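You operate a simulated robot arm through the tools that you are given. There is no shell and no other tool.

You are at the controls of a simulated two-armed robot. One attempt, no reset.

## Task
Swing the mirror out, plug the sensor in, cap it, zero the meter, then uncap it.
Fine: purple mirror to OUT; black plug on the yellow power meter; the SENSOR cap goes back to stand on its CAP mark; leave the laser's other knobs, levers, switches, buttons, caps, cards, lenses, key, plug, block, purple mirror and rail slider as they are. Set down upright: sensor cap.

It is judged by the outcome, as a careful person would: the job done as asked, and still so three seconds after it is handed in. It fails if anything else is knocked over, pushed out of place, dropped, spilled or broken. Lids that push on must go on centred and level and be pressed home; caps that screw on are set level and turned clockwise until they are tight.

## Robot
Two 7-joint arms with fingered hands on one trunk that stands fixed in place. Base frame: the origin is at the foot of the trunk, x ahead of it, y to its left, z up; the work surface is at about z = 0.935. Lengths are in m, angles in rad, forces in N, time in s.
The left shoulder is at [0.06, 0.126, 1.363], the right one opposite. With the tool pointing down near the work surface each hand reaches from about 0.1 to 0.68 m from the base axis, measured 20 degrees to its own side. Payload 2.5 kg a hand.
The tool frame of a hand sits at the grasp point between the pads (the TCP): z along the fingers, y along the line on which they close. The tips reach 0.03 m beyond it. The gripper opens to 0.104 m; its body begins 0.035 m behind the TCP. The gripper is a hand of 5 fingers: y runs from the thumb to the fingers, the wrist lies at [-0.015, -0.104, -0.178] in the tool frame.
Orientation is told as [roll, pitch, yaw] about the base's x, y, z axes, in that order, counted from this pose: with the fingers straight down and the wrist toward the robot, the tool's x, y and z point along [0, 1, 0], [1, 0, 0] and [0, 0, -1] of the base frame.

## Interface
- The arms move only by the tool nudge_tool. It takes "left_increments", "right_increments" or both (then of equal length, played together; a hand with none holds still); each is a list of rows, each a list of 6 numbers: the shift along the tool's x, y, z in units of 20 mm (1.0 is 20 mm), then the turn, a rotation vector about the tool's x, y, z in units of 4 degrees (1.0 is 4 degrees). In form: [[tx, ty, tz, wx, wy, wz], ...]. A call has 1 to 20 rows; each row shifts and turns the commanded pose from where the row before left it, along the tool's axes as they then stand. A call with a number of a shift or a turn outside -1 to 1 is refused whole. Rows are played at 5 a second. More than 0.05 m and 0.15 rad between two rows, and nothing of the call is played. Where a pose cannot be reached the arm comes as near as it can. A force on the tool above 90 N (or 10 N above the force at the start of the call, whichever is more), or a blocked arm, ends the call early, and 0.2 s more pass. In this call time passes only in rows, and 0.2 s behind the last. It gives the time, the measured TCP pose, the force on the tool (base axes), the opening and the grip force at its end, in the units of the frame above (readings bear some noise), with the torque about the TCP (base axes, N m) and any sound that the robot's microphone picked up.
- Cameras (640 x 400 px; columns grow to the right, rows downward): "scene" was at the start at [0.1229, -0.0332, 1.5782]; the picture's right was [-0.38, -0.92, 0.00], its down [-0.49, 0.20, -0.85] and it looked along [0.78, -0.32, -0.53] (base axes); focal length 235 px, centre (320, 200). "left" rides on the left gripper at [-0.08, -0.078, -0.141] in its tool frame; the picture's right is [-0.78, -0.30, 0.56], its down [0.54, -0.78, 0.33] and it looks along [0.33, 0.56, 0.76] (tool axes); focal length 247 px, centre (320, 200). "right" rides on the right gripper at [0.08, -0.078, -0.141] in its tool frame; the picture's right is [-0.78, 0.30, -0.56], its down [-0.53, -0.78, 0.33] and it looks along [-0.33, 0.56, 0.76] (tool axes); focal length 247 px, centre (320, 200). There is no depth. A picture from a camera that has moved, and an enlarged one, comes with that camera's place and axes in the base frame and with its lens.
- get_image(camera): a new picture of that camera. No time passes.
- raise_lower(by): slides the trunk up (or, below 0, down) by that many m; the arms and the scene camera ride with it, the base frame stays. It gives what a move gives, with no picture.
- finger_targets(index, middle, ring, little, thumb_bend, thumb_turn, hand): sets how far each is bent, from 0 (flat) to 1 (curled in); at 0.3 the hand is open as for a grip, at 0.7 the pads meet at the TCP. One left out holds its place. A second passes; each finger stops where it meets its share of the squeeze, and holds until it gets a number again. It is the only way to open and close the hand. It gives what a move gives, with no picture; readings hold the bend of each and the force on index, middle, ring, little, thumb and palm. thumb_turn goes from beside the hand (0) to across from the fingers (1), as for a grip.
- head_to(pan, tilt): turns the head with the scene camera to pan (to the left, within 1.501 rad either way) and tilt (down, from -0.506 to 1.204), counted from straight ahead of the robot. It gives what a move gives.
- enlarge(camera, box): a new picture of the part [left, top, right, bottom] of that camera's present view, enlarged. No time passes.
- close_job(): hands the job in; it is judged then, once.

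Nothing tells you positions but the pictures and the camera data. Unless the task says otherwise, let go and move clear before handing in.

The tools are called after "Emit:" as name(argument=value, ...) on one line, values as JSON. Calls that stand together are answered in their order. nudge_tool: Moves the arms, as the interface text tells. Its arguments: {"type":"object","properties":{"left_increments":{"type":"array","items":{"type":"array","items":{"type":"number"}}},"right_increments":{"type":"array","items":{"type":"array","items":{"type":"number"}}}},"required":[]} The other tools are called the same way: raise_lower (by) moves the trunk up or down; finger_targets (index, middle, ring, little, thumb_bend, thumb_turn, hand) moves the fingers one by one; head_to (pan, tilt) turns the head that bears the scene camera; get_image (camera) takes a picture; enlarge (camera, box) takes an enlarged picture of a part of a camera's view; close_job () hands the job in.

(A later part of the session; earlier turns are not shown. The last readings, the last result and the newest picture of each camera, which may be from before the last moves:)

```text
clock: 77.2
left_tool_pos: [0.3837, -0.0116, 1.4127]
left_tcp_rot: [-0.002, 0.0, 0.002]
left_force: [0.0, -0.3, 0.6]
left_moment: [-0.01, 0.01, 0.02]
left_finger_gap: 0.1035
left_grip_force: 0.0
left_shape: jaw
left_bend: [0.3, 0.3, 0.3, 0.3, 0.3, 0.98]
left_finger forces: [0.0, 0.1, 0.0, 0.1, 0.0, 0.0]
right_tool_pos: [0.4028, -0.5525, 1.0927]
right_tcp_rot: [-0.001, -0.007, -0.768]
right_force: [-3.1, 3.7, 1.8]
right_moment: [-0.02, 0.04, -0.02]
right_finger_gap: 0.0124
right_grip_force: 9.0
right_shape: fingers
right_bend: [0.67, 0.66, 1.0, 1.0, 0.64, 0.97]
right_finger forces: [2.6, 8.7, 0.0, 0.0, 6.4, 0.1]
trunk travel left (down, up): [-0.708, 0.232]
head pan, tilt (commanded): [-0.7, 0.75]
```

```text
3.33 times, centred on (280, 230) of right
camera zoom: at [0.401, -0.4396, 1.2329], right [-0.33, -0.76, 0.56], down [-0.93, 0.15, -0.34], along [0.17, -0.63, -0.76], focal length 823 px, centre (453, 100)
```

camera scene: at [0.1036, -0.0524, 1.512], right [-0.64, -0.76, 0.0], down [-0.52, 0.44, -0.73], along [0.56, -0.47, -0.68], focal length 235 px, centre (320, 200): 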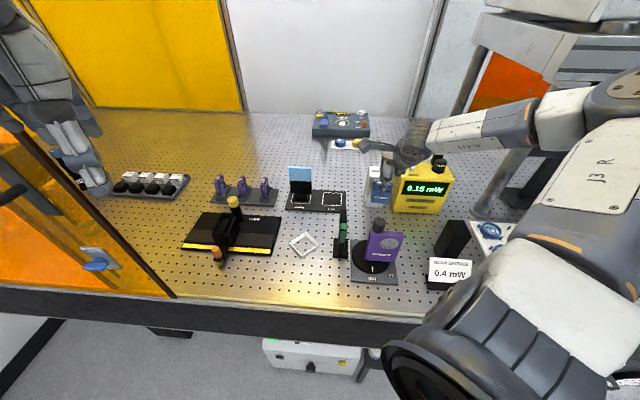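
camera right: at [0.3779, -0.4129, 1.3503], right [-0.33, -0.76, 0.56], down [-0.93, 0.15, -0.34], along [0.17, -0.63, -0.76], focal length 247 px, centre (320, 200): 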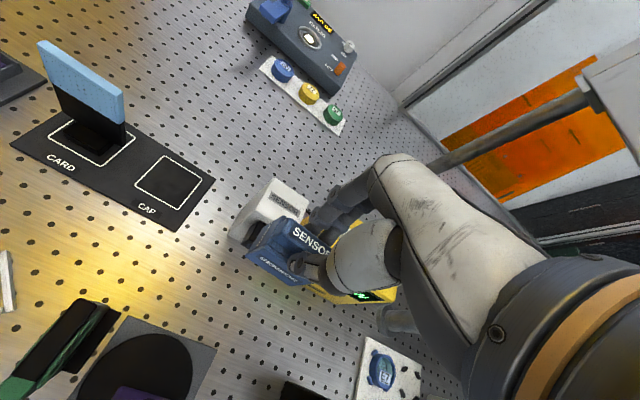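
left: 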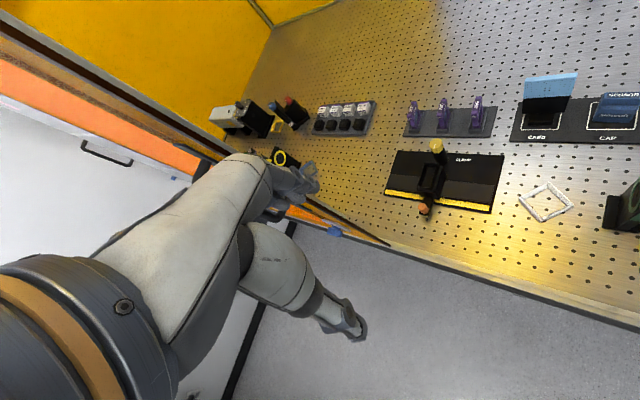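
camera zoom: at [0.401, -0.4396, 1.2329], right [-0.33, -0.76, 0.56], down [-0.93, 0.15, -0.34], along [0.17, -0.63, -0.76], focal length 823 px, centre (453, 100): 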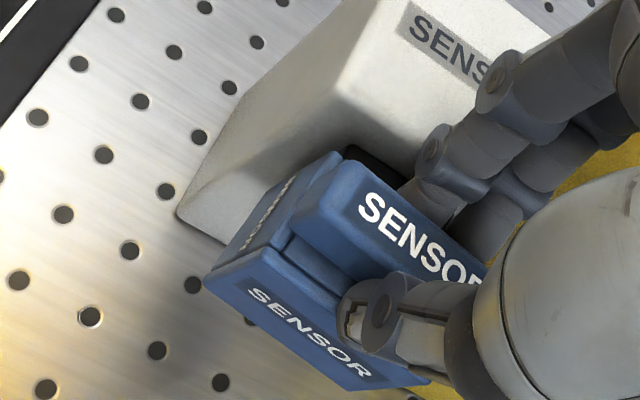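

The middle finger has met the tower, with the cap about 19 mm onto the cube. I'll ease back a hair and lower until the cap's roof rests on the cube.

Emit:
nudge_tool(right_increments=[[0, -0.08, 0, 0, 0, 0], [0, 0, 0.15, 0, 0, 0]])

Emit:
nudge_tool(right_increments=[[0, 0, 0.15, 0, 0, 0]])

Emit:
enlarge(camera="scene", box=[360, 140, 410, 220])

```text
clock: 77.8
left_tool_pos: [0.3828, -0.0111, 1.413]
left_tcp_rot: [-0.002, -0.003, 0.0]
left_force: [-0.1, 0.1, -0.4]
left_moment: [0.04, 0.05, 0.02]
left_finger_gap: 0.1034
left_grip_force: 0.1
left_shape: jaw
left_bend: [0.3, 0.3, 0.3, 0.3, 0.3, 0.98]
left_finger forces: [0.0, 0.0, 0.0, 0.1, 0.1, 0.0]
right_tool_pos: [0.4015, -0.5509, 1.0912]
right_tcp_rot: [0.002, -0.009, -0.768]
right_force: [-2.7, 1.3, 8.4]
right_moment: [-0.17, 0.0, -0.06]
right_finger_gap: 0.0122
right_grip_force: 10.5
right_shape: fingers
right_bend: [0.67, 0.66, 1.0, 1.0, 0.64, 0.97]
right_finger forces: [3.0, 11.9, 0.0, 0.0, 5.8, 0.1]
trunk travel left (down, up): [-0.708, 0.232]
head pan, tilt (commanded): [-0.7, 0.75]
```

```text
clock: 78.2
left_tool_pos: [0.3812, -0.0113, 1.4126]
left_tcp_rot: [-0.002, -0.002, 0.001]
left_force: [0.2, -0.2, -0.2]
left_moment: [0.01, 0.04, 0.01]
left_finger_gap: 0.1034
left_grip_force: 0.0
left_shape: jaw
left_bend: [0.3, 0.3, 0.3, 0.3, 0.3, 0.98]
left_finger forces: [0.1, 0.0, 0.0, 0.0, 0.0, 0.1]
right_tool_pos: [0.4011, -0.5508, 1.0899]
right_tcp_rot: [0.0, -0.013, -0.767]
right_force: [-2.5, 1.8, 17.0]
right_moment: [-0.42, -0.1, -0.06]
right_finger_gap: 0.012
right_grip_force: 15.7
right_shape: fingers
right_bend: [0.67, 0.66, 1.0, 1.0, 0.64, 0.96]
right_finger forces: [2.9, 22.3, 0.1, 0.0, 6.6, 0.0]
trunk travel left (down, up): [-0.708, 0.232]
head pan, tilt (commanded): [-0.7, 0.75]
```

```text
5.00 times, centred on (385, 180) of scene
camera zoom: at [0.1016, -0.0501, 1.5125], right [-0.64, -0.76, 0.0], down [-0.52, 0.44, -0.73], along [0.56, -0.47, -0.68], focal length 1174 px, centre (-5, 300)
```

zoom: 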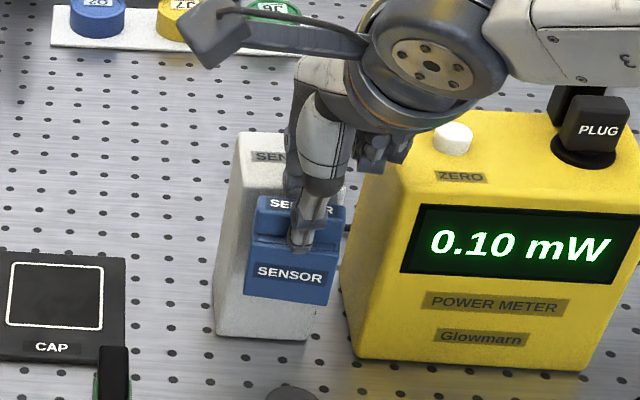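

The middle finger tip landed on the tower's top edge. I'll lift clear, then advance with the finger tips just above the tower top so the cap can go fully on.

Emit:
nudge_tool(right_increments=[[0, 0, -0.3, 0, 0, 0], [0, 0, -0.35, 0, 0, 0]])

Emit:
enlarge(camera="right", box=[230, 170, 330, 290])

Emit:
enlarge(camera="scene", box=[360, 140, 410, 220])

```text
clock: 78.8
left_tool_pos: [0.3832, -0.013, 1.4126]
left_tcp_rot: [-0.002, 0.001, 0.0]
left_force: [-0.6, -0.9, 1.1]
left_moment: [0.05, 0.0, -0.02]
left_finger_gap: 0.1035
left_grip_force: 0.0
left_shape: jaw
left_bend: [0.3, 0.3, 0.3, 0.3, 0.3, 0.98]
left_finger forces: [0.0, 0.0, 0.0, 0.0, 0.1, 0.0]
right_tool_pos: [0.3991, -0.5504, 1.0967]
right_tcp_rot: [-0.001, -0.001, -0.771]
right_force: [-0.4, 0.9, 0.2]
right_moment: [0.0, -0.02, -0.01]
right_finger_gap: 0.0118
right_grip_force: 4.2
right_shape: fingers
right_bend: [0.66, 0.65, 1.0, 1.0, 0.65, 0.97]
right_finger forces: [4.0, 0.7, 0.1, 0.0, 4.5, 0.1]
trunk travel left (down, up): [-0.708, 0.232]
head pan, tilt (commanded): [-0.7, 0.75]
```

```text
3.33 times, centred on (280, 230) of right
camera zoom: at [0.3997, -0.4383, 1.2381], right [-0.33, -0.76, 0.56], down [-0.93, 0.16, -0.33], along [0.17, -0.63, -0.76], focal length 823 px, centre (453, 100)
```

zoom: 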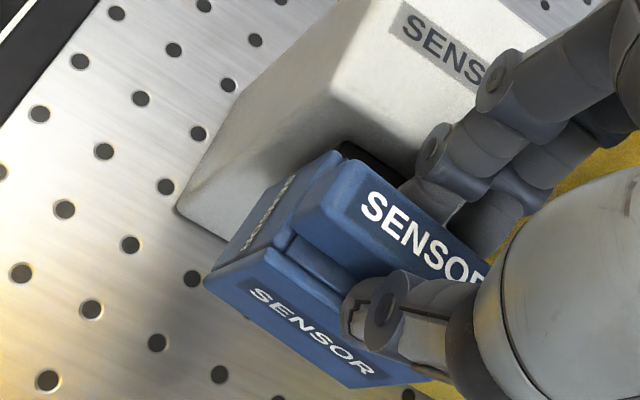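

```text
5.00 times, centred on (385, 180) of scene
camera zoom: at [0.1034, -0.0522, 1.5118], right [-0.64, -0.76, 0.0], down [-0.52, 0.44, -0.73], along [0.56, -0.47, -0.68], focal length 1174 px, centre (-5, 300)
```

zoom: 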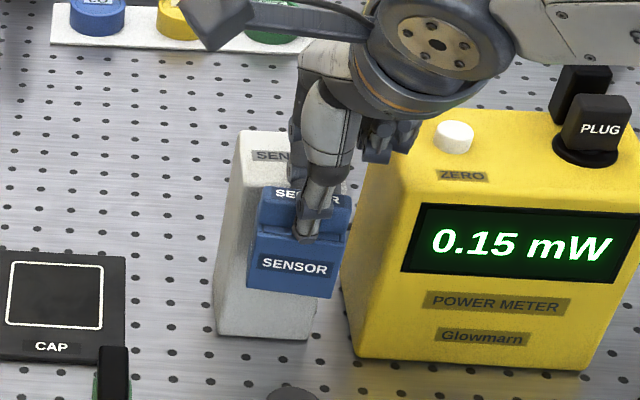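

Emit:
nudge_tool(right_increments=[[0, 0.15, 0, 0, 0, 0], [0, 0.15, 0, 0, 0, 0]])

Emit:
enlarge(camera="right", box=[230, 170, 330, 290])

```text
clock: 79.4
left_tool_pos: [0.3841, -0.0133, 1.4121]
left_tcp_rot: [-0.002, -0.001, -0.001]
left_force: [0.0, -0.9, 0.7]
left_moment: [-0.02, -0.01, -0.01]
left_finger_gap: 0.1034
left_grip_force: 0.0
left_shape: jaw
left_bend: [0.3, 0.3, 0.3, 0.3, 0.3, 0.98]
left_finger forces: [0.1, 0.0, 0.1, 0.1, 0.0, 0.1]
right_tool_pos: [0.4059, -0.556, 1.0992]
right_tcp_rot: [0.0, -0.004, -0.768]
right_force: [-0.4, 0.0, -0.8]
right_moment: [0.02, 0.02, 0.02]
right_finger_gap: 0.0119
right_grip_force: 4.4
right_shape: fingers
right_bend: [0.66, 0.65, 1.0, 1.0, 0.65, 0.97]
right_finger forces: [3.9, 0.8, 0.1, 0.0, 4.6, 0.0]
trunk travel left (down, up): [-0.708, 0.232]
head pan, tilt (commanded): [-0.7, 0.75]
```

```text
3.33 times, centred on (280, 230) of right
camera zoom: at [0.4048, -0.4429, 1.2393], right [-0.33, -0.76, 0.56], down [-0.93, 0.15, -0.34], along [0.17, -0.63, -0.76], focal length 823 px, centre (453, 100)
```

zoom: 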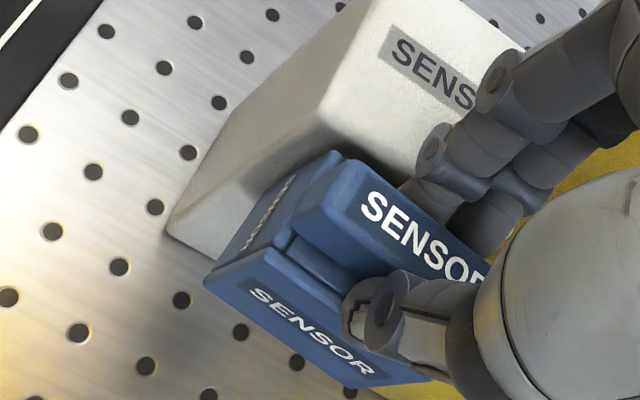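

Emit:
nudge_tool(right_increments=[[0, 0.1, 0, 0, 0, 0]])

Emit:
nudge_tool(right_increments=[[0, 0.1, 0, 0, 0, 0]])

Emit:
enlarge(camera="right", box=[230, 170, 330, 290])

```text
clock: 79.8
left_tool_pos: [0.384, -0.0126, 1.4117]
left_tcp_rot: [0.0, 0.0, 0.0]
left_force: [-0.4, 0.4, -0.6]
left_moment: [-0.02, -0.02, 0.01]
left_finger_gap: 0.1035
left_grip_force: 0.0
left_shape: jaw
left_bend: [0.3, 0.3, 0.3, 0.3, 0.3, 0.98]
left_finger forces: [0.0, 0.0, 0.1, 0.0, 0.0, 0.1]
right_tool_pos: [0.4076, -0.5566, 1.0974]
right_tcp_rot: [0.001, -0.007, -0.77]
right_force: [0.0, 1.6, 0.6]
right_moment: [0.01, 0.0, -0.03]
right_finger_gap: 0.0118
right_grip_force: 5.0
right_shape: fingers
right_bend: [0.66, 0.65, 1.0, 1.0, 0.65, 0.97]
right_finger forces: [3.7, 2.2, 0.0, 0.1, 5.1, 0.0]
trunk travel left (down, up): [-0.708, 0.232]
head pan, tilt (commanded): [-0.7, 0.75]
```

```text
clock: 80.2
left_tool_pos: [0.383, -0.0132, 1.4127]
left_tcp_rot: [-0.002, 0.0, 0.0]
left_force: [0.3, -0.6, -0.3]
left_moment: [0.03, 0.0, -0.03]
left_finger_gap: 0.1039
left_grip_force: 0.0
left_shape: jaw
left_bend: [0.3, 0.3, 0.3, 0.3, 0.3, 0.98]
left_finger forces: [0.1, 0.0, 0.1, 0.0, 0.0, 0.1]
right_tool_pos: [0.4082, -0.5575, 1.099]
right_tcp_rot: [0.0, -0.005, -0.769]
right_force: [-2.8, 2.6, 2.8]
right_moment: [0.05, 0.07, -0.02]
right_finger_gap: 0.0121
right_grip_force: 8.4
right_shape: fingers
right_bend: [0.67, 0.66, 1.0, 1.0, 0.65, 0.97]
right_finger forces: [2.6, 6.5, 0.0, 0.1, 7.0, 0.1]
trunk travel left (down, up): [-0.708, 0.232]
head pan, tilt (commanded): [-0.7, 0.75]
```

```text
3.33 times, centred on (280, 230) of right
camera zoom: at [0.4073, -0.4451, 1.2396], right [-0.33, -0.76, 0.56], down [-0.93, 0.15, -0.34], along [0.17, -0.63, -0.76], focal length 823 px, centre (453, 100)
```

zoom: 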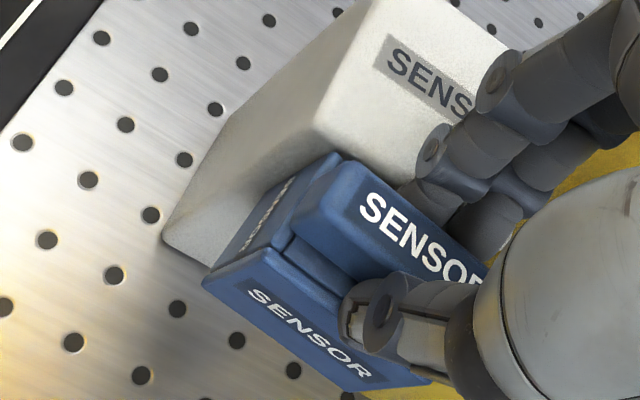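

The cap is on to nearly full depth (about 26 mm) with the fingers against the tower top edge and the roof about 10 mm above the cube. I'll ease back 1–2 mm, lower a few mm as far as the fingers allow, and then let the cap slide down by loosening the thumb gently.

Emit:
nudge_tool(right_increments=[[0, -0.08, 0, 0, 0, 0], [0, 0, 0.12, 0, 0, 0]])

Emit:
enlarge(camera="scene", box=[360, 140, 410, 220])

```text
clock: 80.8
left_tool_pos: [0.3835, -0.0128, 1.4124]
left_tcp_rot: [-0.003, -0.001, 0.0]
left_force: [0.6, -0.2, 0.3]
left_moment: [-0.01, 0.02, 0.0]
left_finger_gap: 0.1035
left_grip_force: 0.1
left_shape: jaw
left_bend: [0.3, 0.3, 0.3, 0.3, 0.3, 0.98]
left_finger forces: [0.0, 0.0, 0.0, 0.0, 0.0, 0.0]
right_tool_pos: [0.4072, -0.5569, 1.096]
right_tcp_rot: [0.001, -0.005, -0.768]
right_force: [-0.9, 0.3, 2.7]
right_moment: [-0.07, 0.02, -0.02]
right_finger_gap: 0.0117
right_grip_force: 6.2
right_shape: fingers
right_bend: [0.66, 0.67, 1.0, 1.0, 0.65, 0.97]
right_finger forces: [3.9, 3.4, 0.1, 0.1, 4.3, 0.0]
trunk travel left (down, up): [-0.708, 0.232]
head pan, tilt (commanded): [-0.7, 0.75]
```

```text
5.00 times, centred on (385, 180) of scene
camera zoom: at [0.1035, -0.0523, 1.512], right [-0.64, -0.76, 0.0], down [-0.52, 0.44, -0.73], along [0.56, -0.47, -0.68], focal length 1174 px, centre (-5, 300)
```

zoom: 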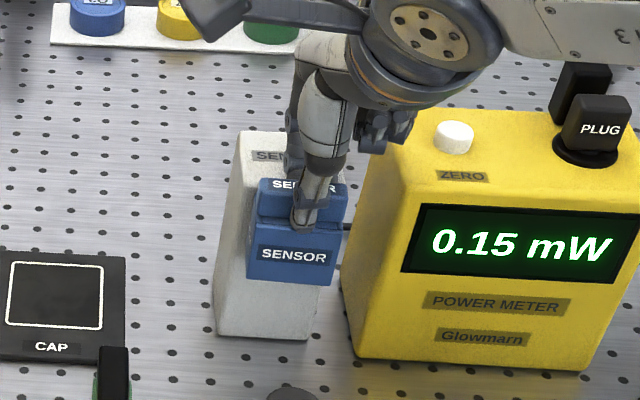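

Emit:
finger_targets(hand="right", thumb_bend=0.63)

Emit:
enlarge(camera="scene", box=[360, 140, 410, 220])

Emit:
enlarge(camera="right", box=[230, 170, 330, 290])

```text
clock: 81.8
left_tool_pos: [0.3853, -0.0133, 1.4127]
left_tcp_rot: [-0.001, -0.001, 0.001]
left_force: [0.1, 0.4, 1.1]
left_moment: [-0.01, -0.02, 0.02]
left_finger_gap: 0.1035
left_grip_force: 0.0
left_shape: jaw
left_bend: [0.3, 0.3, 0.3, 0.3, 0.3, 0.98]
left_finger forces: [0.1, 0.2, 0.0, 0.1, 0.0, 0.0]
right_tool_pos: [0.408, -0.5566, 1.0972]
right_tcp_rot: [-0.001, -0.005, -0.768]
right_force: [-0.7, 1.6, 0.6]
right_moment: [0.0, -0.02, 0.0]
right_finger_gap: 0.0131
right_grip_force: 2.6
right_shape: fingers
right_bend: [0.71, 0.67, 1.0, 1.0, 0.61, 0.97]
right_finger forces: [2.0, 1.5, 0.0, 0.0, 1.7, 0.0]
trunk travel left (down, up): [-0.708, 0.232]
head pan, tilt (commanded): [-0.7, 0.75]
```

```text
5.00 times, centred on (385, 180) of scene
camera zoom: at [0.1034, -0.0522, 1.512], right [-0.64, -0.76, 0.0], down [-0.52, 0.44, -0.73], along [0.56, -0.47, -0.68], focal length 1174 px, centre (-5, 300)
```

zoom: 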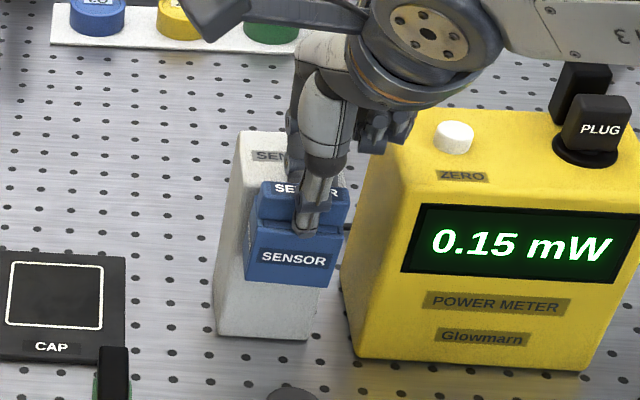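

```text
3.33 times, centred on (280, 230) of right
camera zoom: at [0.4068, -0.4446, 1.2371], right [-0.33, -0.76, 0.56], down [-0.93, 0.15, -0.34], along [0.17, -0.63, -0.76], focal length 823 px, centre (453, 100)
```

zoom: 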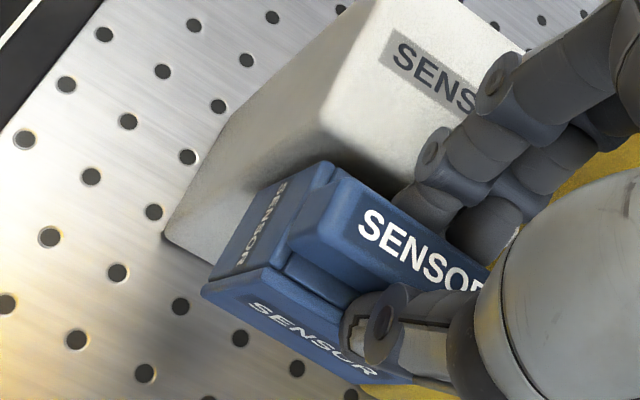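

Emit:
finger_targets(hand="right", index=0.655, middle=0.65, thumb_bend=0.6)

Emit:
enlarge(camera="scene", box=[360, 140, 410, 220])

Emit:
enlarge(camera="right", box=[230, 170, 330, 290])

```text
clock: 82.8
left_tool_pos: [0.3823, -0.0131, 1.4131]
left_tcp_rot: [-0.001, 0.002, 0.001]
left_force: [0.4, 0.1, -0.1]
left_moment: [0.01, -0.05, 0.02]
left_finger_gap: 0.1036
left_grip_force: 0.0
left_shape: jaw
left_bend: [0.3, 0.3, 0.3, 0.3, 0.3, 0.98]
left_finger forces: [0.0, 0.0, 0.0, 0.0, 0.1, 0.0]
right_tool_pos: [0.4079, -0.5573, 1.0952]
right_tcp_rot: [0.002, -0.004, -0.769]
right_force: [-0.9, 0.6, 0.2]
right_moment: [0.04, 0.04, 0.0]
right_finger_gap: 0.018
right_grip_force: 1.4
right_shape: fingers
right_bend: [0.66, 0.67, 1.0, 1.0, 0.6, 0.97]
right_finger forces: [0.9, 1.4, 0.0, 0.0, 0.0, 0.0]
trunk travel left (down, up): [-0.708, 0.232]
head pan, tilt (commanded): [-0.7, 0.75]
```

```text
5.00 times, centred on (385, 180) of scene
camera zoom: at [0.1032, -0.052, 1.512], right [-0.64, -0.76, 0.0], down [-0.52, 0.44, -0.73], along [0.56, -0.47, -0.68], focal length 1174 px, centre (-5, 300)
```

zoom: 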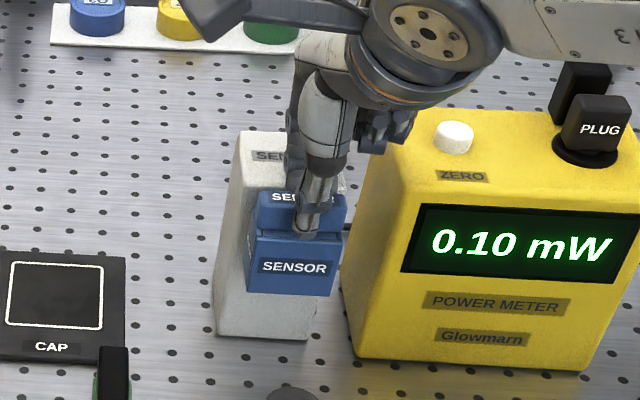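

```text
3.33 times, centred on (280, 230) of right
camera zoom: at [0.4066, -0.4444, 1.2374], right [-0.33, -0.76, 0.56], down [-0.93, 0.15, -0.34], along [0.17, -0.63, -0.76], focal length 823 px, centre (453, 100)
```

zoom: 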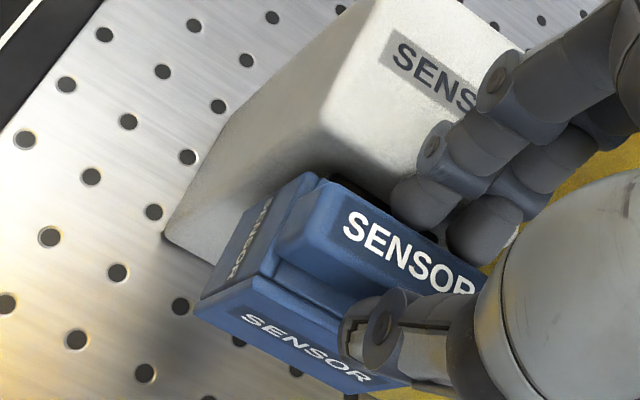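

The cap has settled down onto the cube (reading 0.10 mW). I'll zoom to check how it sits before moving the hand.

Emit:
enlarge(camera="scene", box=[365, 165, 400, 205])

Emit:
enlarge(camera="right", box=[235, 200, 315, 280])

```text
10.00 times, centred on (382, 185) of scene
camera zoom: at [0.1032, -0.052, 1.512], right [-0.64, -0.76, 0.0], down [-0.52, 0.44, -0.73], along [0.56, -0.47, -0.68], focal length 2348 px, centre (-305, 350)
```

zoom: 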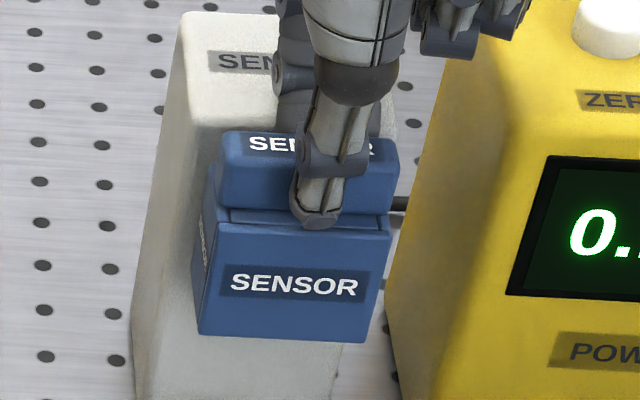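

```text
5.00 times, centred on (275, 240) of right
camera zoom: at [0.4066, -0.4444, 1.2374], right [-0.33, -0.76, 0.56], down [-0.93, 0.15, -0.34], along [0.17, -0.63, -0.76], focal length 1235 px, centre (545, 0)
```

zoom: 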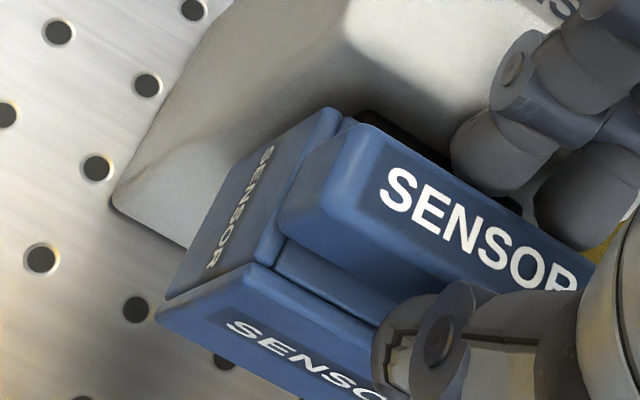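

The cap sits level on the cube without leaning on the thumb. I'll raise the hand slowly and check that it stays.

Emit:
nudge_tool(right_increments=[[0, 0, -0.25, 0, 0, 0], [0, 0, -0.25, 0, 0, 0]])

Emit:
enlarge(camera="scene", box=[365, 165, 400, 205])

Emit:
enlarge(camera="right", box=[235, 200, 315, 280])

```text
clock: 83.4
left_tool_pos: [0.384, -0.0127, 1.4119]
left_tcp_rot: [-0.001, -0.001, 0.002]
left_force: [-0.4, 0.7, 0.3]
left_moment: [0.0, -0.01, -0.01]
left_finger_gap: 0.1038
left_grip_force: 0.1
left_shape: jaw
left_bend: [0.3, 0.3, 0.3, 0.3, 0.3, 0.98]
left_finger forces: [0.0, 0.1, 0.0, 0.1, 0.1, 0.0]
right_tool_pos: [0.408, -0.5567, 1.1069]
right_tcp_rot: [0.002, -0.004, -0.768]
right_force: [-0.3, 0.0, -0.3]
right_moment: [0.01, 0.01, 0.04]
right_finger_gap: 0.0193
right_grip_force: 0.1
right_shape: fingers
right_bend: [0.65, 0.65, 1.0, 1.0, 0.6, 0.97]
right_finger forces: [0.0, 0.1, 0.0, 0.0, 0.0, 0.0]
trunk travel left (down, up): [-0.708, 0.232]
head pan, tilt (commanded): [-0.7, 0.75]
```

```text
10.00 times, centred on (382, 185) of scene
camera zoom: at [0.1035, -0.0523, 1.512], right [-0.64, -0.76, 0.0], down [-0.52, 0.44, -0.73], along [0.56, -0.47, -0.68], focal length 2348 px, centre (-305, 350)
```

zoom: 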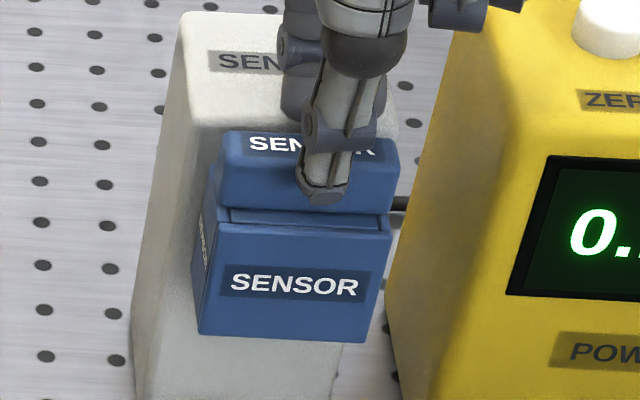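

```text
5.00 times, centred on (275, 240) of right
camera zoom: at [0.4064, -0.4445, 1.2468], right [-0.33, -0.76, 0.56], down [-0.93, 0.15, -0.34], along [0.17, -0.63, -0.76], focal length 1235 px, centre (545, 0)
```

zoom: 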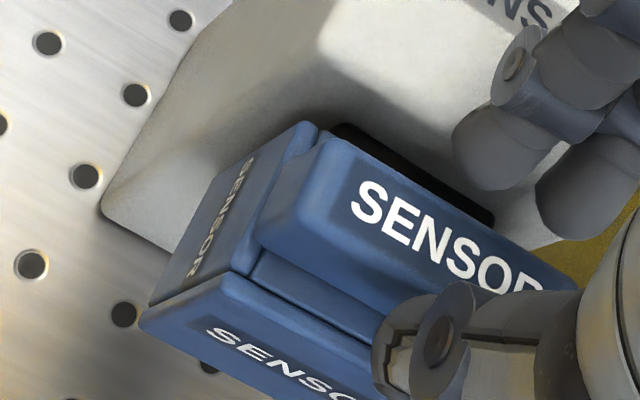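

The cap is stable on its own, with about 8 mm of the cube still showing behind it. I'll use the thumb against the handle's front to push it home in small steps, fingers passing above the tower.

Emit:
nudge_tool(right_increments=[[0, 0.15, 0, 0, 0, 0], [0, 0.15, 0, 0, 0, 0]])

Emit:
enlarge(camera="right", box=[235, 200, 315, 280])

Emit:
enlarge(camera="scene", box=[365, 165, 400, 205])

```text
clock: 84.0
left_tool_pos: [0.3828, -0.0125, 1.4126]
left_tcp_rot: [-0.002, 0.0, -0.001]
left_force: [0.3, 0.2, 0.4]
left_moment: [0.0, 0.02, 0.02]
left_finger_gap: 0.1036
left_grip_force: 0.1
left_shape: jaw
left_bend: [0.3, 0.3, 0.3, 0.3, 0.3, 0.98]
left_finger forces: [0.0, 0.0, 0.0, 0.0, 0.1, 0.1]
right_tool_pos: [0.4113, -0.5623, 1.106]
right_tcp_rot: [0.001, -0.006, -0.77]
right_force: [-0.9, -0.1, 1.3]
right_moment: [-0.01, -0.02, 0.0]
right_finger_gap: 0.0196
right_grip_force: 0.0
right_shape: fingers
right_bend: [0.65, 0.65, 1.0, 1.0, 0.6, 0.97]
right_finger forces: [0.0, 0.0, 0.1, 0.0, 0.3, 0.1]
trunk travel left (down, up): [-0.708, 0.232]
head pan, tilt (commanded): [-0.7, 0.75]
```

```text
5.00 times, centred on (275, 240) of right
camera zoom: at [0.4106, -0.4487, 1.2471], right [-0.33, -0.76, 0.56], down [-0.93, 0.15, -0.34], along [0.17, -0.63, -0.76], focal length 1235 px, centre (545, 0)
```

zoom: 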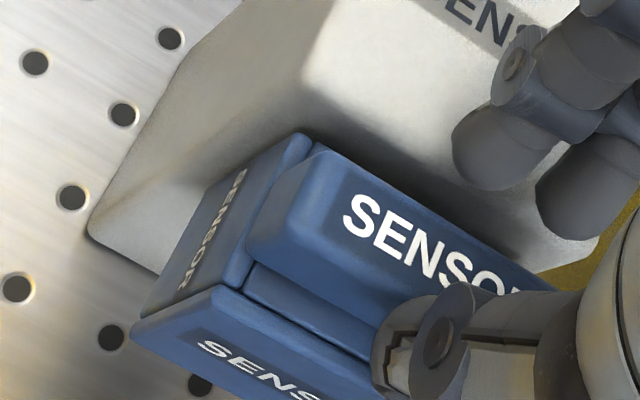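

```text
10.00 times, centred on (382, 185) of scene
camera zoom: at [0.1036, -0.0524, 1.512], right [-0.64, -0.76, 0.0], down [-0.52, 0.44, -0.73], along [0.56, -0.47, -0.68], focal length 2348 px, centre (-305, 350)
```

zoom: 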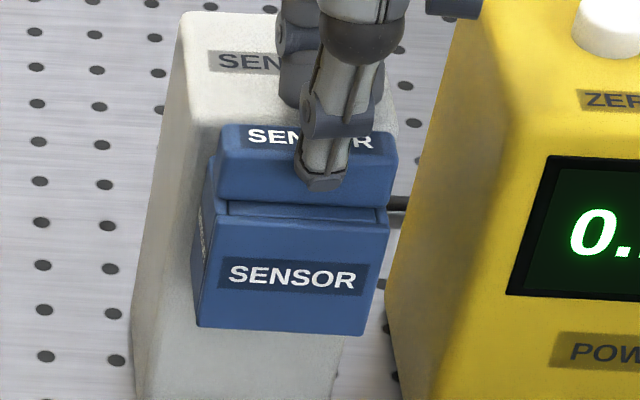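

It slides on smoothly under the thumb. I'll keep pushing until it stops.

Emit:
nudge_tool(right_increments=[[0, 0.12, 0, 0, 0, 0]])

Emit:
nudge_tool(right_increments=[[0, 0.12, 0, 0, 0, 0]])

Emit:
enlarge(camera="right", box=[235, 200, 315, 280])

Emit:
enlarge(camera="scene", box=[365, 160, 425, 215])

```text
clock: 84.4
left_tool_pos: [0.3841, -0.0123, 1.4115]
left_tcp_rot: [-0.001, -0.001, 0.001]
left_force: [0.0, 0.5, 0.3]
left_moment: [-0.04, -0.01, 0.0]
left_finger_gap: 0.1036
left_grip_force: 0.0
left_shape: jaw
left_bend: [0.3, 0.3, 0.3, 0.3, 0.3, 0.98]
left_finger forces: [0.1, 0.0, 0.1, 0.0, 0.0, 0.1]
right_tool_pos: [0.4137, -0.5629, 1.1061]
right_tcp_rot: [0.0, -0.005, -0.769]
right_force: [0.7, 1.0, -0.2]
right_moment: [-0.01, 0.0, -0.01]
right_finger_gap: 0.0199
right_grip_force: 0.1
right_shape: fingers
right_bend: [0.65, 0.65, 1.0, 1.0, 0.6, 0.97]
right_finger forces: [0.0, 0.0, 0.0, 0.0, 0.5, 0.0]
trunk travel left (down, up): [-0.708, 0.232]
head pan, tilt (commanded): [-0.7, 0.75]
```

```text
clock: 84.8
left_tool_pos: [0.3831, -0.0128, 1.4122]
left_tcp_rot: [-0.001, 0.0, -0.001]
left_force: [-0.1, -0.2, 0.9]
left_moment: [0.01, -0.01, -0.03]
left_finger_gap: 0.1035
left_grip_force: 0.0
left_shape: jaw
left_bend: [0.3, 0.3, 0.3, 0.3, 0.3, 0.98]
left_finger forces: [0.0, 0.1, 0.1, 0.0, 0.0, 0.1]
right_tool_pos: [0.4151, -0.5644, 1.1071]
right_tcp_rot: [0.001, -0.005, -0.768]
right_force: [-1.0, 1.4, -0.6]
right_moment: [0.05, 0.01, 0.02]
right_finger_gap: 0.0213
right_grip_force: 0.6
right_shape: fingers
right_bend: [0.65, 0.65, 1.0, 1.0, 0.59, 0.97]
right_finger forces: [0.0, 0.0, 0.1, 0.0, 1.7, 0.0]
trunk travel left (down, up): [-0.708, 0.232]
head pan, tilt (commanded): [-0.7, 0.75]
```

```text
5.00 times, centred on (275, 240) of right
camera zoom: at [0.4139, -0.4519, 1.2472], right [-0.33, -0.76, 0.56], down [-0.93, 0.15, -0.34], along [0.17, -0.63, -0.76], focal length 1235 px, centre (545, 0)
```

zoom: 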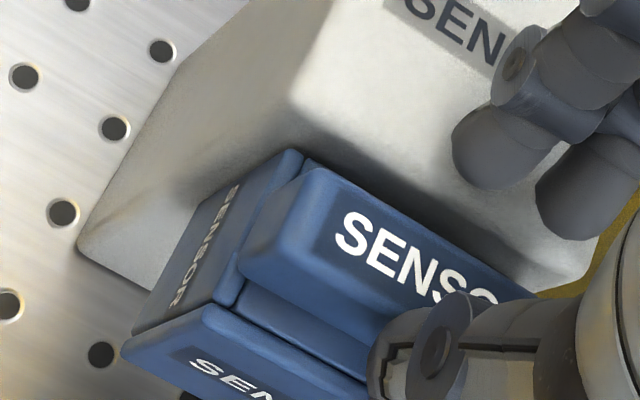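

```text
7.27 times, centred on (395, 188) of scene
camera zoom: at [0.1034, -0.0521, 1.512], right [-0.64, -0.76, 0.0], down [-0.52, 0.44, -0.73], along [0.56, -0.47, -0.68], focal length 1708 px, centre (-226, 291)
```

zoom: 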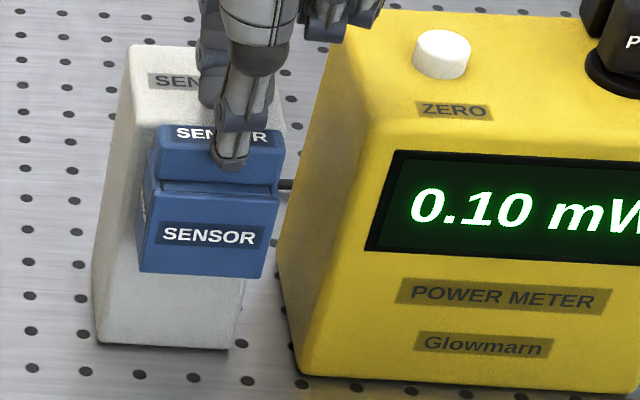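

Emit:
nudge_tool(right_increments=[[0, 0.15, 0, 0, 0, 0], [0, 0.15, 0, 0, 0, 0]])

Emit:
enlarge(camera="right", box=[235, 200, 315, 280])

Emit:
enlarge(camera="scene", box=[365, 160, 425, 215])

```text
clock: 85.4
left_tool_pos: [0.3834, -0.0119, 1.414]
left_tcp_rot: [-0.002, 0.001, -0.001]
left_force: [0.4, 0.7, 0.0]
left_moment: [-0.02, 0.03, 0.0]
left_finger_gap: 0.1036
left_grip_force: 0.1
left_shape: jaw
left_bend: [0.3, 0.3, 0.3, 0.3, 0.3, 0.98]
left_finger forces: [0.1, 0.1, 0.1, 0.0, 0.0, 0.0]
right_tool_pos: [0.4203, -0.5681, 1.1069]
right_tcp_rot: [0.003, -0.006, -0.766]
right_force: [-2.4, 3.3, 2.5]
right_moment: [0.16, 0.11, 0.01]
right_finger_gap: 0.0253
right_grip_force: 2.0
right_shape: fingers
right_bend: [0.65, 0.65, 1.0, 1.0, 0.56, 0.97]
right_finger forces: [0.1, 0.0, 0.0, 0.0, 4.5, 0.0]
trunk travel left (down, up): [-0.708, 0.232]
head pan, tilt (commanded): [-0.7, 0.75]
```

```text
5.00 times, centred on (275, 240) of right
camera zoom: at [0.4179, -0.4559, 1.248], right [-0.33, -0.76, 0.56], down [-0.93, 0.15, -0.34], along [0.17, -0.63, -0.76], focal length 1235 px, centre (545, 0)
```

zoom: 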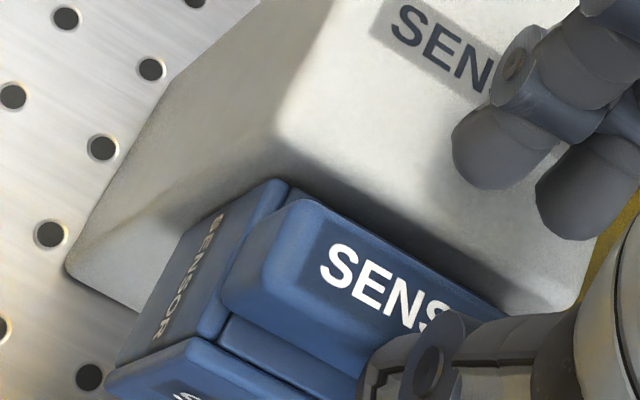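

```text
7.27 times, centred on (395, 188) of scene
camera zoom: at [0.103, -0.0516, 1.5121], right [-0.64, -0.76, 0.0], down [-0.52, 0.44, -0.73], along [0.56, -0.47, -0.68], focal length 1708 px, centre (-226, 291)
```

zoom: 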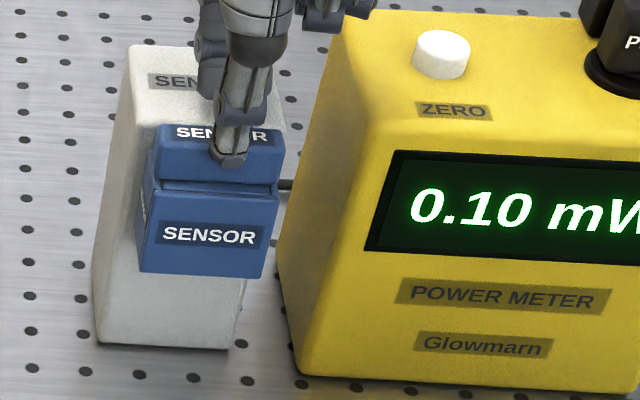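

The thumb pushes with 4.5 N and the cap no longer moves; it sits square and level against the sensor. I'll release the thumb, lift straight up, and check the cap.

Emit:
finger_targets(hand="right", thumb_bend=0.48)

Emit:
nudge_tool(right_increments=[[0, 0, -0.6, 0, 0, 0], [0, 0, -0.8, 0, 0, 0], [0, 0, -0.8, 0, 0, 0], [0, 0, -0.8, 0, 0, 0]])

Emit:
get_image(camera="right")

Emit:
enlarge(camera="scene", box=[365, 150, 425, 215])

```text
clock: 86.4
left_tool_pos: [0.3837, -0.0121, 1.4128]
left_tcp_rot: [-0.003, 0.0, 0.0]
left_force: [0.3, 0.3, 0.9]
left_moment: [0.01, 0.03, -0.01]
left_finger_gap: 0.1037
left_grip_force: 0.0
left_shape: jaw
left_bend: [0.3, 0.3, 0.3, 0.3, 0.3, 0.98]
left_finger forces: [0.0, 0.0, 0.1, 0.0, 0.0, 0.0]
right_tool_pos: [0.42, -0.5686, 1.108]
right_tcp_rot: [0.002, -0.004, -0.768]
right_force: [-0.4, -0.6, -0.2]
right_moment: [0.0, 0.03, 0.03]
right_finger_gap: 0.0345
right_grip_force: 0.1
right_shape: fingers
right_bend: [0.65, 0.65, 1.0, 1.0, 0.48, 0.97]
right_finger forces: [0.1, 0.0, 0.1, 0.1, 0.0, 0.1]
trunk travel left (down, up): [-0.708, 0.232]
head pan, tilt (commanded): [-0.7, 0.75]
```

```text
clock: 87.4
left_tool_pos: [0.3828, -0.0119, 1.4132]
left_tcp_rot: [0.0, 0.001, 0.001]
left_force: [-1.0, -0.1, 0.2]
left_moment: [0.01, -0.02, -0.04]
left_finger_gap: 0.1038
left_grip_force: 0.0
left_shape: jaw
left_bend: [0.3, 0.3, 0.3, 0.3, 0.3, 0.98]
left_finger forces: [0.0, 0.0, 0.1, 0.1, 0.0, 0.0]
right_tool_pos: [0.4195, -0.5684, 1.166]
right_tcp_rot: [0.002, -0.004, -0.768]
right_force: [-0.2, 0.0, 1.1]
right_moment: [0.05, 0.0, -0.01]
right_finger_gap: 0.0346
right_grip_force: 0.1
right_shape: fingers
right_bend: [0.65, 0.65, 1.0, 1.0, 0.48, 0.97]
right_finger forces: [0.0, 0.1, 0.1, 0.0, 0.0, 0.0]
trunk travel left (down, up): [-0.708, 0.232]
head pan, tilt (commanded): [-0.7, 0.75]
```

```text
taken
camera right: at [0.4179, -0.4563, 1.3069], right [-0.33, -0.76, 0.56], down [-0.93, 0.15, -0.34], along [0.17, -0.63, -0.76], focal length 247 px, centre (320, 200)
```

right: 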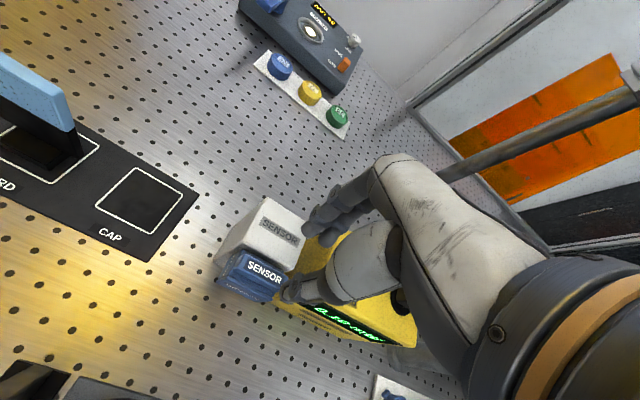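

```text
6.15 times, centred on (395, 182) of scene
camera zoom: at [0.1035, -0.0522, 1.512], right [-0.64, -0.76, 0.0], down [-0.52, 0.44, -0.73], along [0.56, -0.47, -0.68], focal length 1445 px, centre (-142, 308)
```

zoom: 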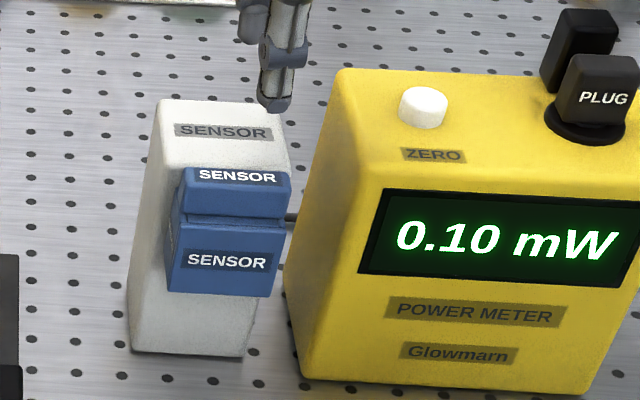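

Emit:
enlarge(camera="right", box=[205, 190, 305, 310])

Emit:
enlarge(camera="scene", box=[368, 160, 402, 208])

```text
3.33 times, centred on (255, 250) of right
camera zoom: at [0.4179, -0.4563, 1.3069], right [-0.33, -0.76, 0.56], down [-0.93, 0.15, -0.34], along [0.17, -0.63, -0.76], focal length 823 px, centre (537, 33)
```

zoom: 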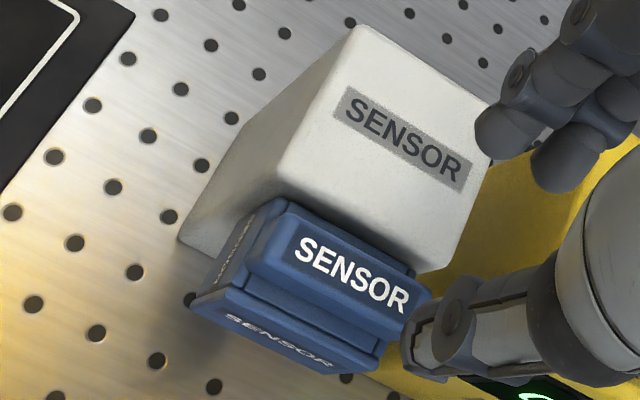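

```text
8.33 times, centred on (385, 184) of scene
camera zoom: at [0.1035, -0.0522, 1.512], right [-0.64, -0.76, 0.0], down [-0.52, 0.44, -0.73], along [0.56, -0.47, -0.68], focal length 1957 px, centre (-222, 333)
```

zoom: 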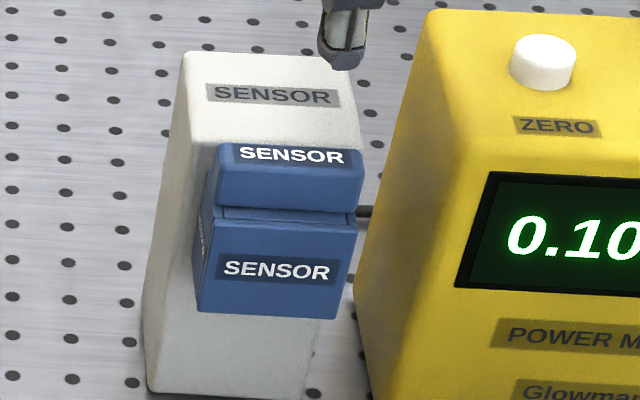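

The cap is on square and the meter shows 0.10 mW. Next I'll zero the meter: close index and thumb to a point and move above the white button at about (0.373,-0.640).

Emit:
finger_targets(hand="right", index=0.72, middle=0.72, thumb_bend=0.7)

Emit:
nudge_tool(right_increments=[[0, 0, -0.6, 0, 0, 0], [-0.82, 0.25, 0, 0, 0, 0.55], [-0.82, 0.25, 0, 0, 0, 0.55], [-0.82, 0.25, 0, 0, 0, 0.55], [-0.82, 0.25, 0, 0, 0, 0.55], [-0.82, 0.25, 0, 0, 0, 0.55]])

Emit:
get_image(camera="right")

Emit:
enlarge(camera="scene", box=[365, 110, 465, 210])

```text
clock: 88.4
left_tool_pos: [0.3836, -0.012, 1.4127]
left_tcp_rot: [-0.001, -0.001, -0.001]
left_force: [-0.2, 0.0, 0.2]
left_moment: [-0.01, -0.01, 0.03]
left_finger_gap: 0.1036
left_grip_force: 0.0
left_shape: jaw
left_bend: [0.3, 0.3, 0.3, 0.3, 0.3, 0.98]
left_finger forces: [0.0, 0.1, 0.0, 0.0, 0.0, 0.0]
right_tool_pos: [0.4183, -0.5689, 1.1665]
right_tcp_rot: [0.0, -0.006, -0.768]
right_force: [0.8, 0.5, 0.3]
right_moment: [0.01, -0.02, -0.01]
right_finger_gap: 0.0
right_grip_force: 0.0
right_shape: fingers
right_bend: [0.72, 0.72, 1.0, 1.0, 0.69, 0.97]
right_finger forces: [0.1, 0.0, 0.0, 0.0, 0.0, 0.1]
trunk travel left (down, up): [-0.708, 0.232]
head pan, tilt (commanded): [-0.7, 0.75]
```

```text
clock: 89.8
left_tool_pos: [0.383, -0.0123, 1.413]
left_tcp_rot: [-0.002, 0.0, -0.001]
left_force: [0.0, -0.2, -0.7]
left_moment: [-0.01, 0.06, 0.01]
left_finger_gap: 0.1037
left_grip_force: 0.1
left_shape: jaw
left_bend: [0.3, 0.3, 0.3, 0.3, 0.3, 0.98]
left_finger forces: [0.1, 0.0, 0.0, 0.1, 0.1, 0.0]
right_tool_pos: [0.3741, -0.641, 1.178]
right_tcp_rot: [0.003, -0.006, -0.962]
right_force: [-0.4, -0.7, -0.5]
right_moment: [0.01, -0.02, 0.05]
right_finger_gap: 0.0002
right_grip_force: 0.0
right_shape: fingers
right_bend: [0.72, 0.72, 1.0, 1.0, 0.69, 0.97]
right_finger forces: [0.0, 0.1, 0.0, 0.0, 0.1, 0.0]
trunk travel left (down, up): [-0.708, 0.232]
head pan, tilt (commanded): [-0.7, 0.75]
```

```text
taken
camera right: at [0.3946, -0.5316, 1.3191], right [-0.47, -0.69, 0.56], down [-0.88, 0.33, -0.34], along [0.05, -0.65, -0.76], focal length 247 px, centre (320, 200)
```

right: 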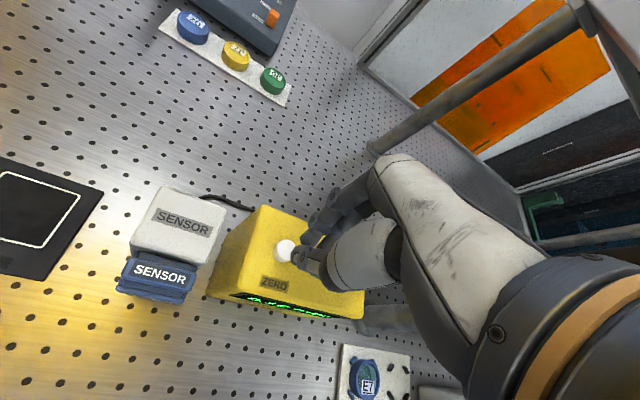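

```text
4.00 times, centred on (415, 160) of scene
camera zoom: at [0.1034, -0.0525, 1.512], right [-0.64, -0.76, 0.0], down [-0.52, 0.44, -0.73], along [0.56, -0.47, -0.68], focal length 939 px, centre (-60, 360)
```

zoom: 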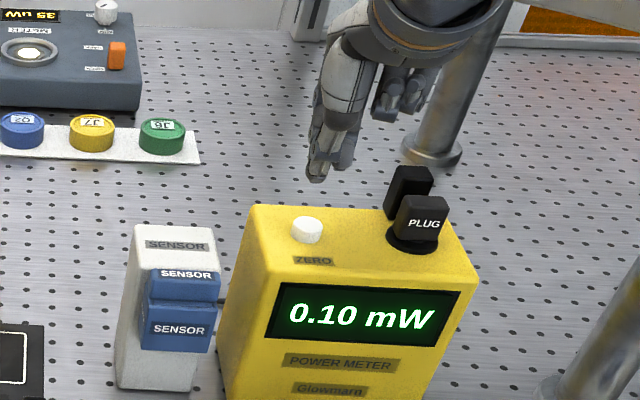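

Emit:
enlarge(camera="right", box=[255, 200, 355, 290])

Emit:
enlarge(camera="scene", box=[390, 120, 440, 180])

```text
4.44 times, centred on (305, 245) of right
camera zoom: at [0.3946, -0.5316, 1.3191], right [-0.47, -0.69, 0.56], down [-0.88, 0.33, -0.34], along [0.05, -0.65, -0.76], focal length 1098 px, centre (387, 0)
```

zoom: 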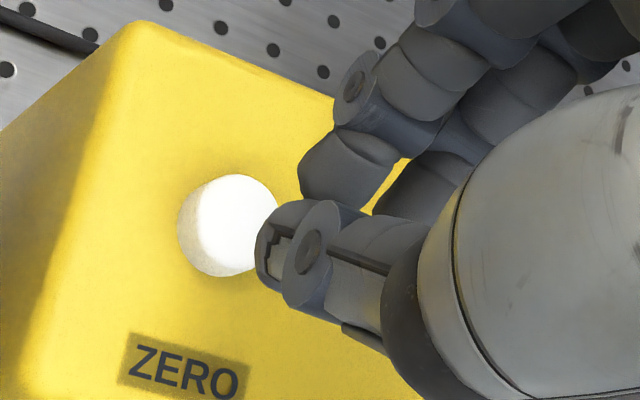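

```text
6.67 times, centred on (415, 150) of scene
camera zoom: at [0.1034, -0.0525, 1.512], right [-0.64, -0.76, 0.0], down [-0.52, 0.44, -0.73], along [0.56, -0.47, -0.68], focal length 1565 px, centre (-313, 533)
```

zoom: 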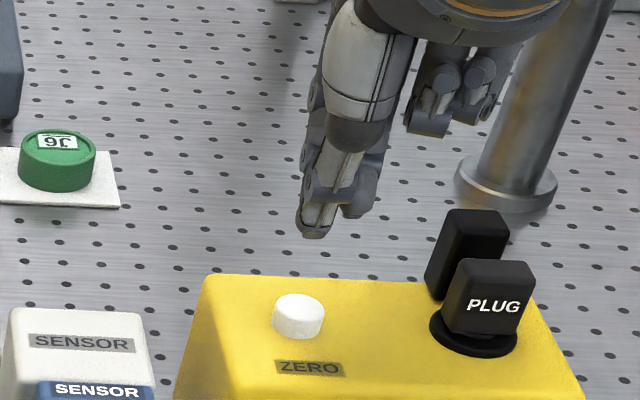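

The button is right under the index tip. I'll descend close, then press in small steps while watching the display.

Emit:
nudge_tool(right_increments=[[0, 0, 0.85, 0, 0, 0], [0, 0, 0.7, 0, 0, 0]])

Emit:
enlarge(camera="right", box=[255, 200, 355, 290])

Emit:
enlarge(camera="scene", box=[390, 120, 450, 190])

```text
clock: 90.4
left_tool_pos: [0.3841, -0.0128, 1.4132]
left_tcp_rot: [-0.001, -0.002, 0.001]
left_force: [0.2, -0.2, 0.9]
left_moment: [-0.03, -0.04, 0.01]
left_finger_gap: 0.1037
left_grip_force: 0.0
left_shape: jaw
left_bend: [0.3, 0.3, 0.3, 0.3, 0.3, 0.98]
left_finger forces: [0.0, 0.0, 0.1, 0.1, 0.0, 0.0]
right_tool_pos: [0.3748, -0.643, 1.1473]
right_tcp_rot: [0.002, -0.004, -0.959]
right_force: [-0.2, 0.5, 0.9]
right_moment: [0.01, 0.01, 0.03]
right_finger_gap: 0.0
right_grip_force: 0.1
right_shape: fingers
right_bend: [0.72, 0.72, 1.0, 1.0, 0.69, 0.97]
right_finger forces: [0.0, 0.0, 0.1, 0.0, 0.1, 0.0]
trunk travel left (down, up): [-0.708, 0.232]
head pan, tilt (commanded): [-0.7, 0.75]
```

```text
4.44 times, centred on (305, 245) of right
camera zoom: at [0.3946, -0.5316, 1.2875], right [-0.47, -0.69, 0.56], down [-0.88, 0.33, -0.34], along [0.05, -0.65, -0.76], focal length 1098 px, centre (387, 0)
```

zoom: 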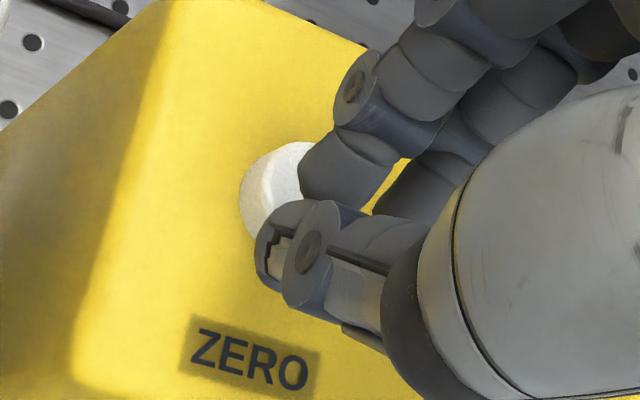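

```text
5.71 times, centred on (420, 155) of scene
camera zoom: at [0.1037, -0.0524, 1.512], right [-0.64, -0.76, 0.0], down [-0.52, 0.44, -0.73], along [0.56, -0.47, -0.68], focal length 1342 px, centre (-251, 457)
```

zoom: 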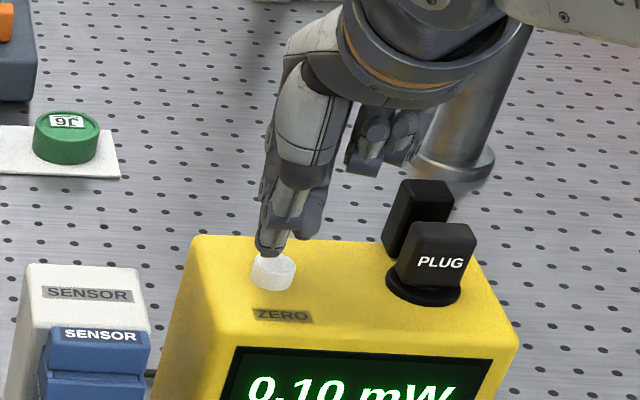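

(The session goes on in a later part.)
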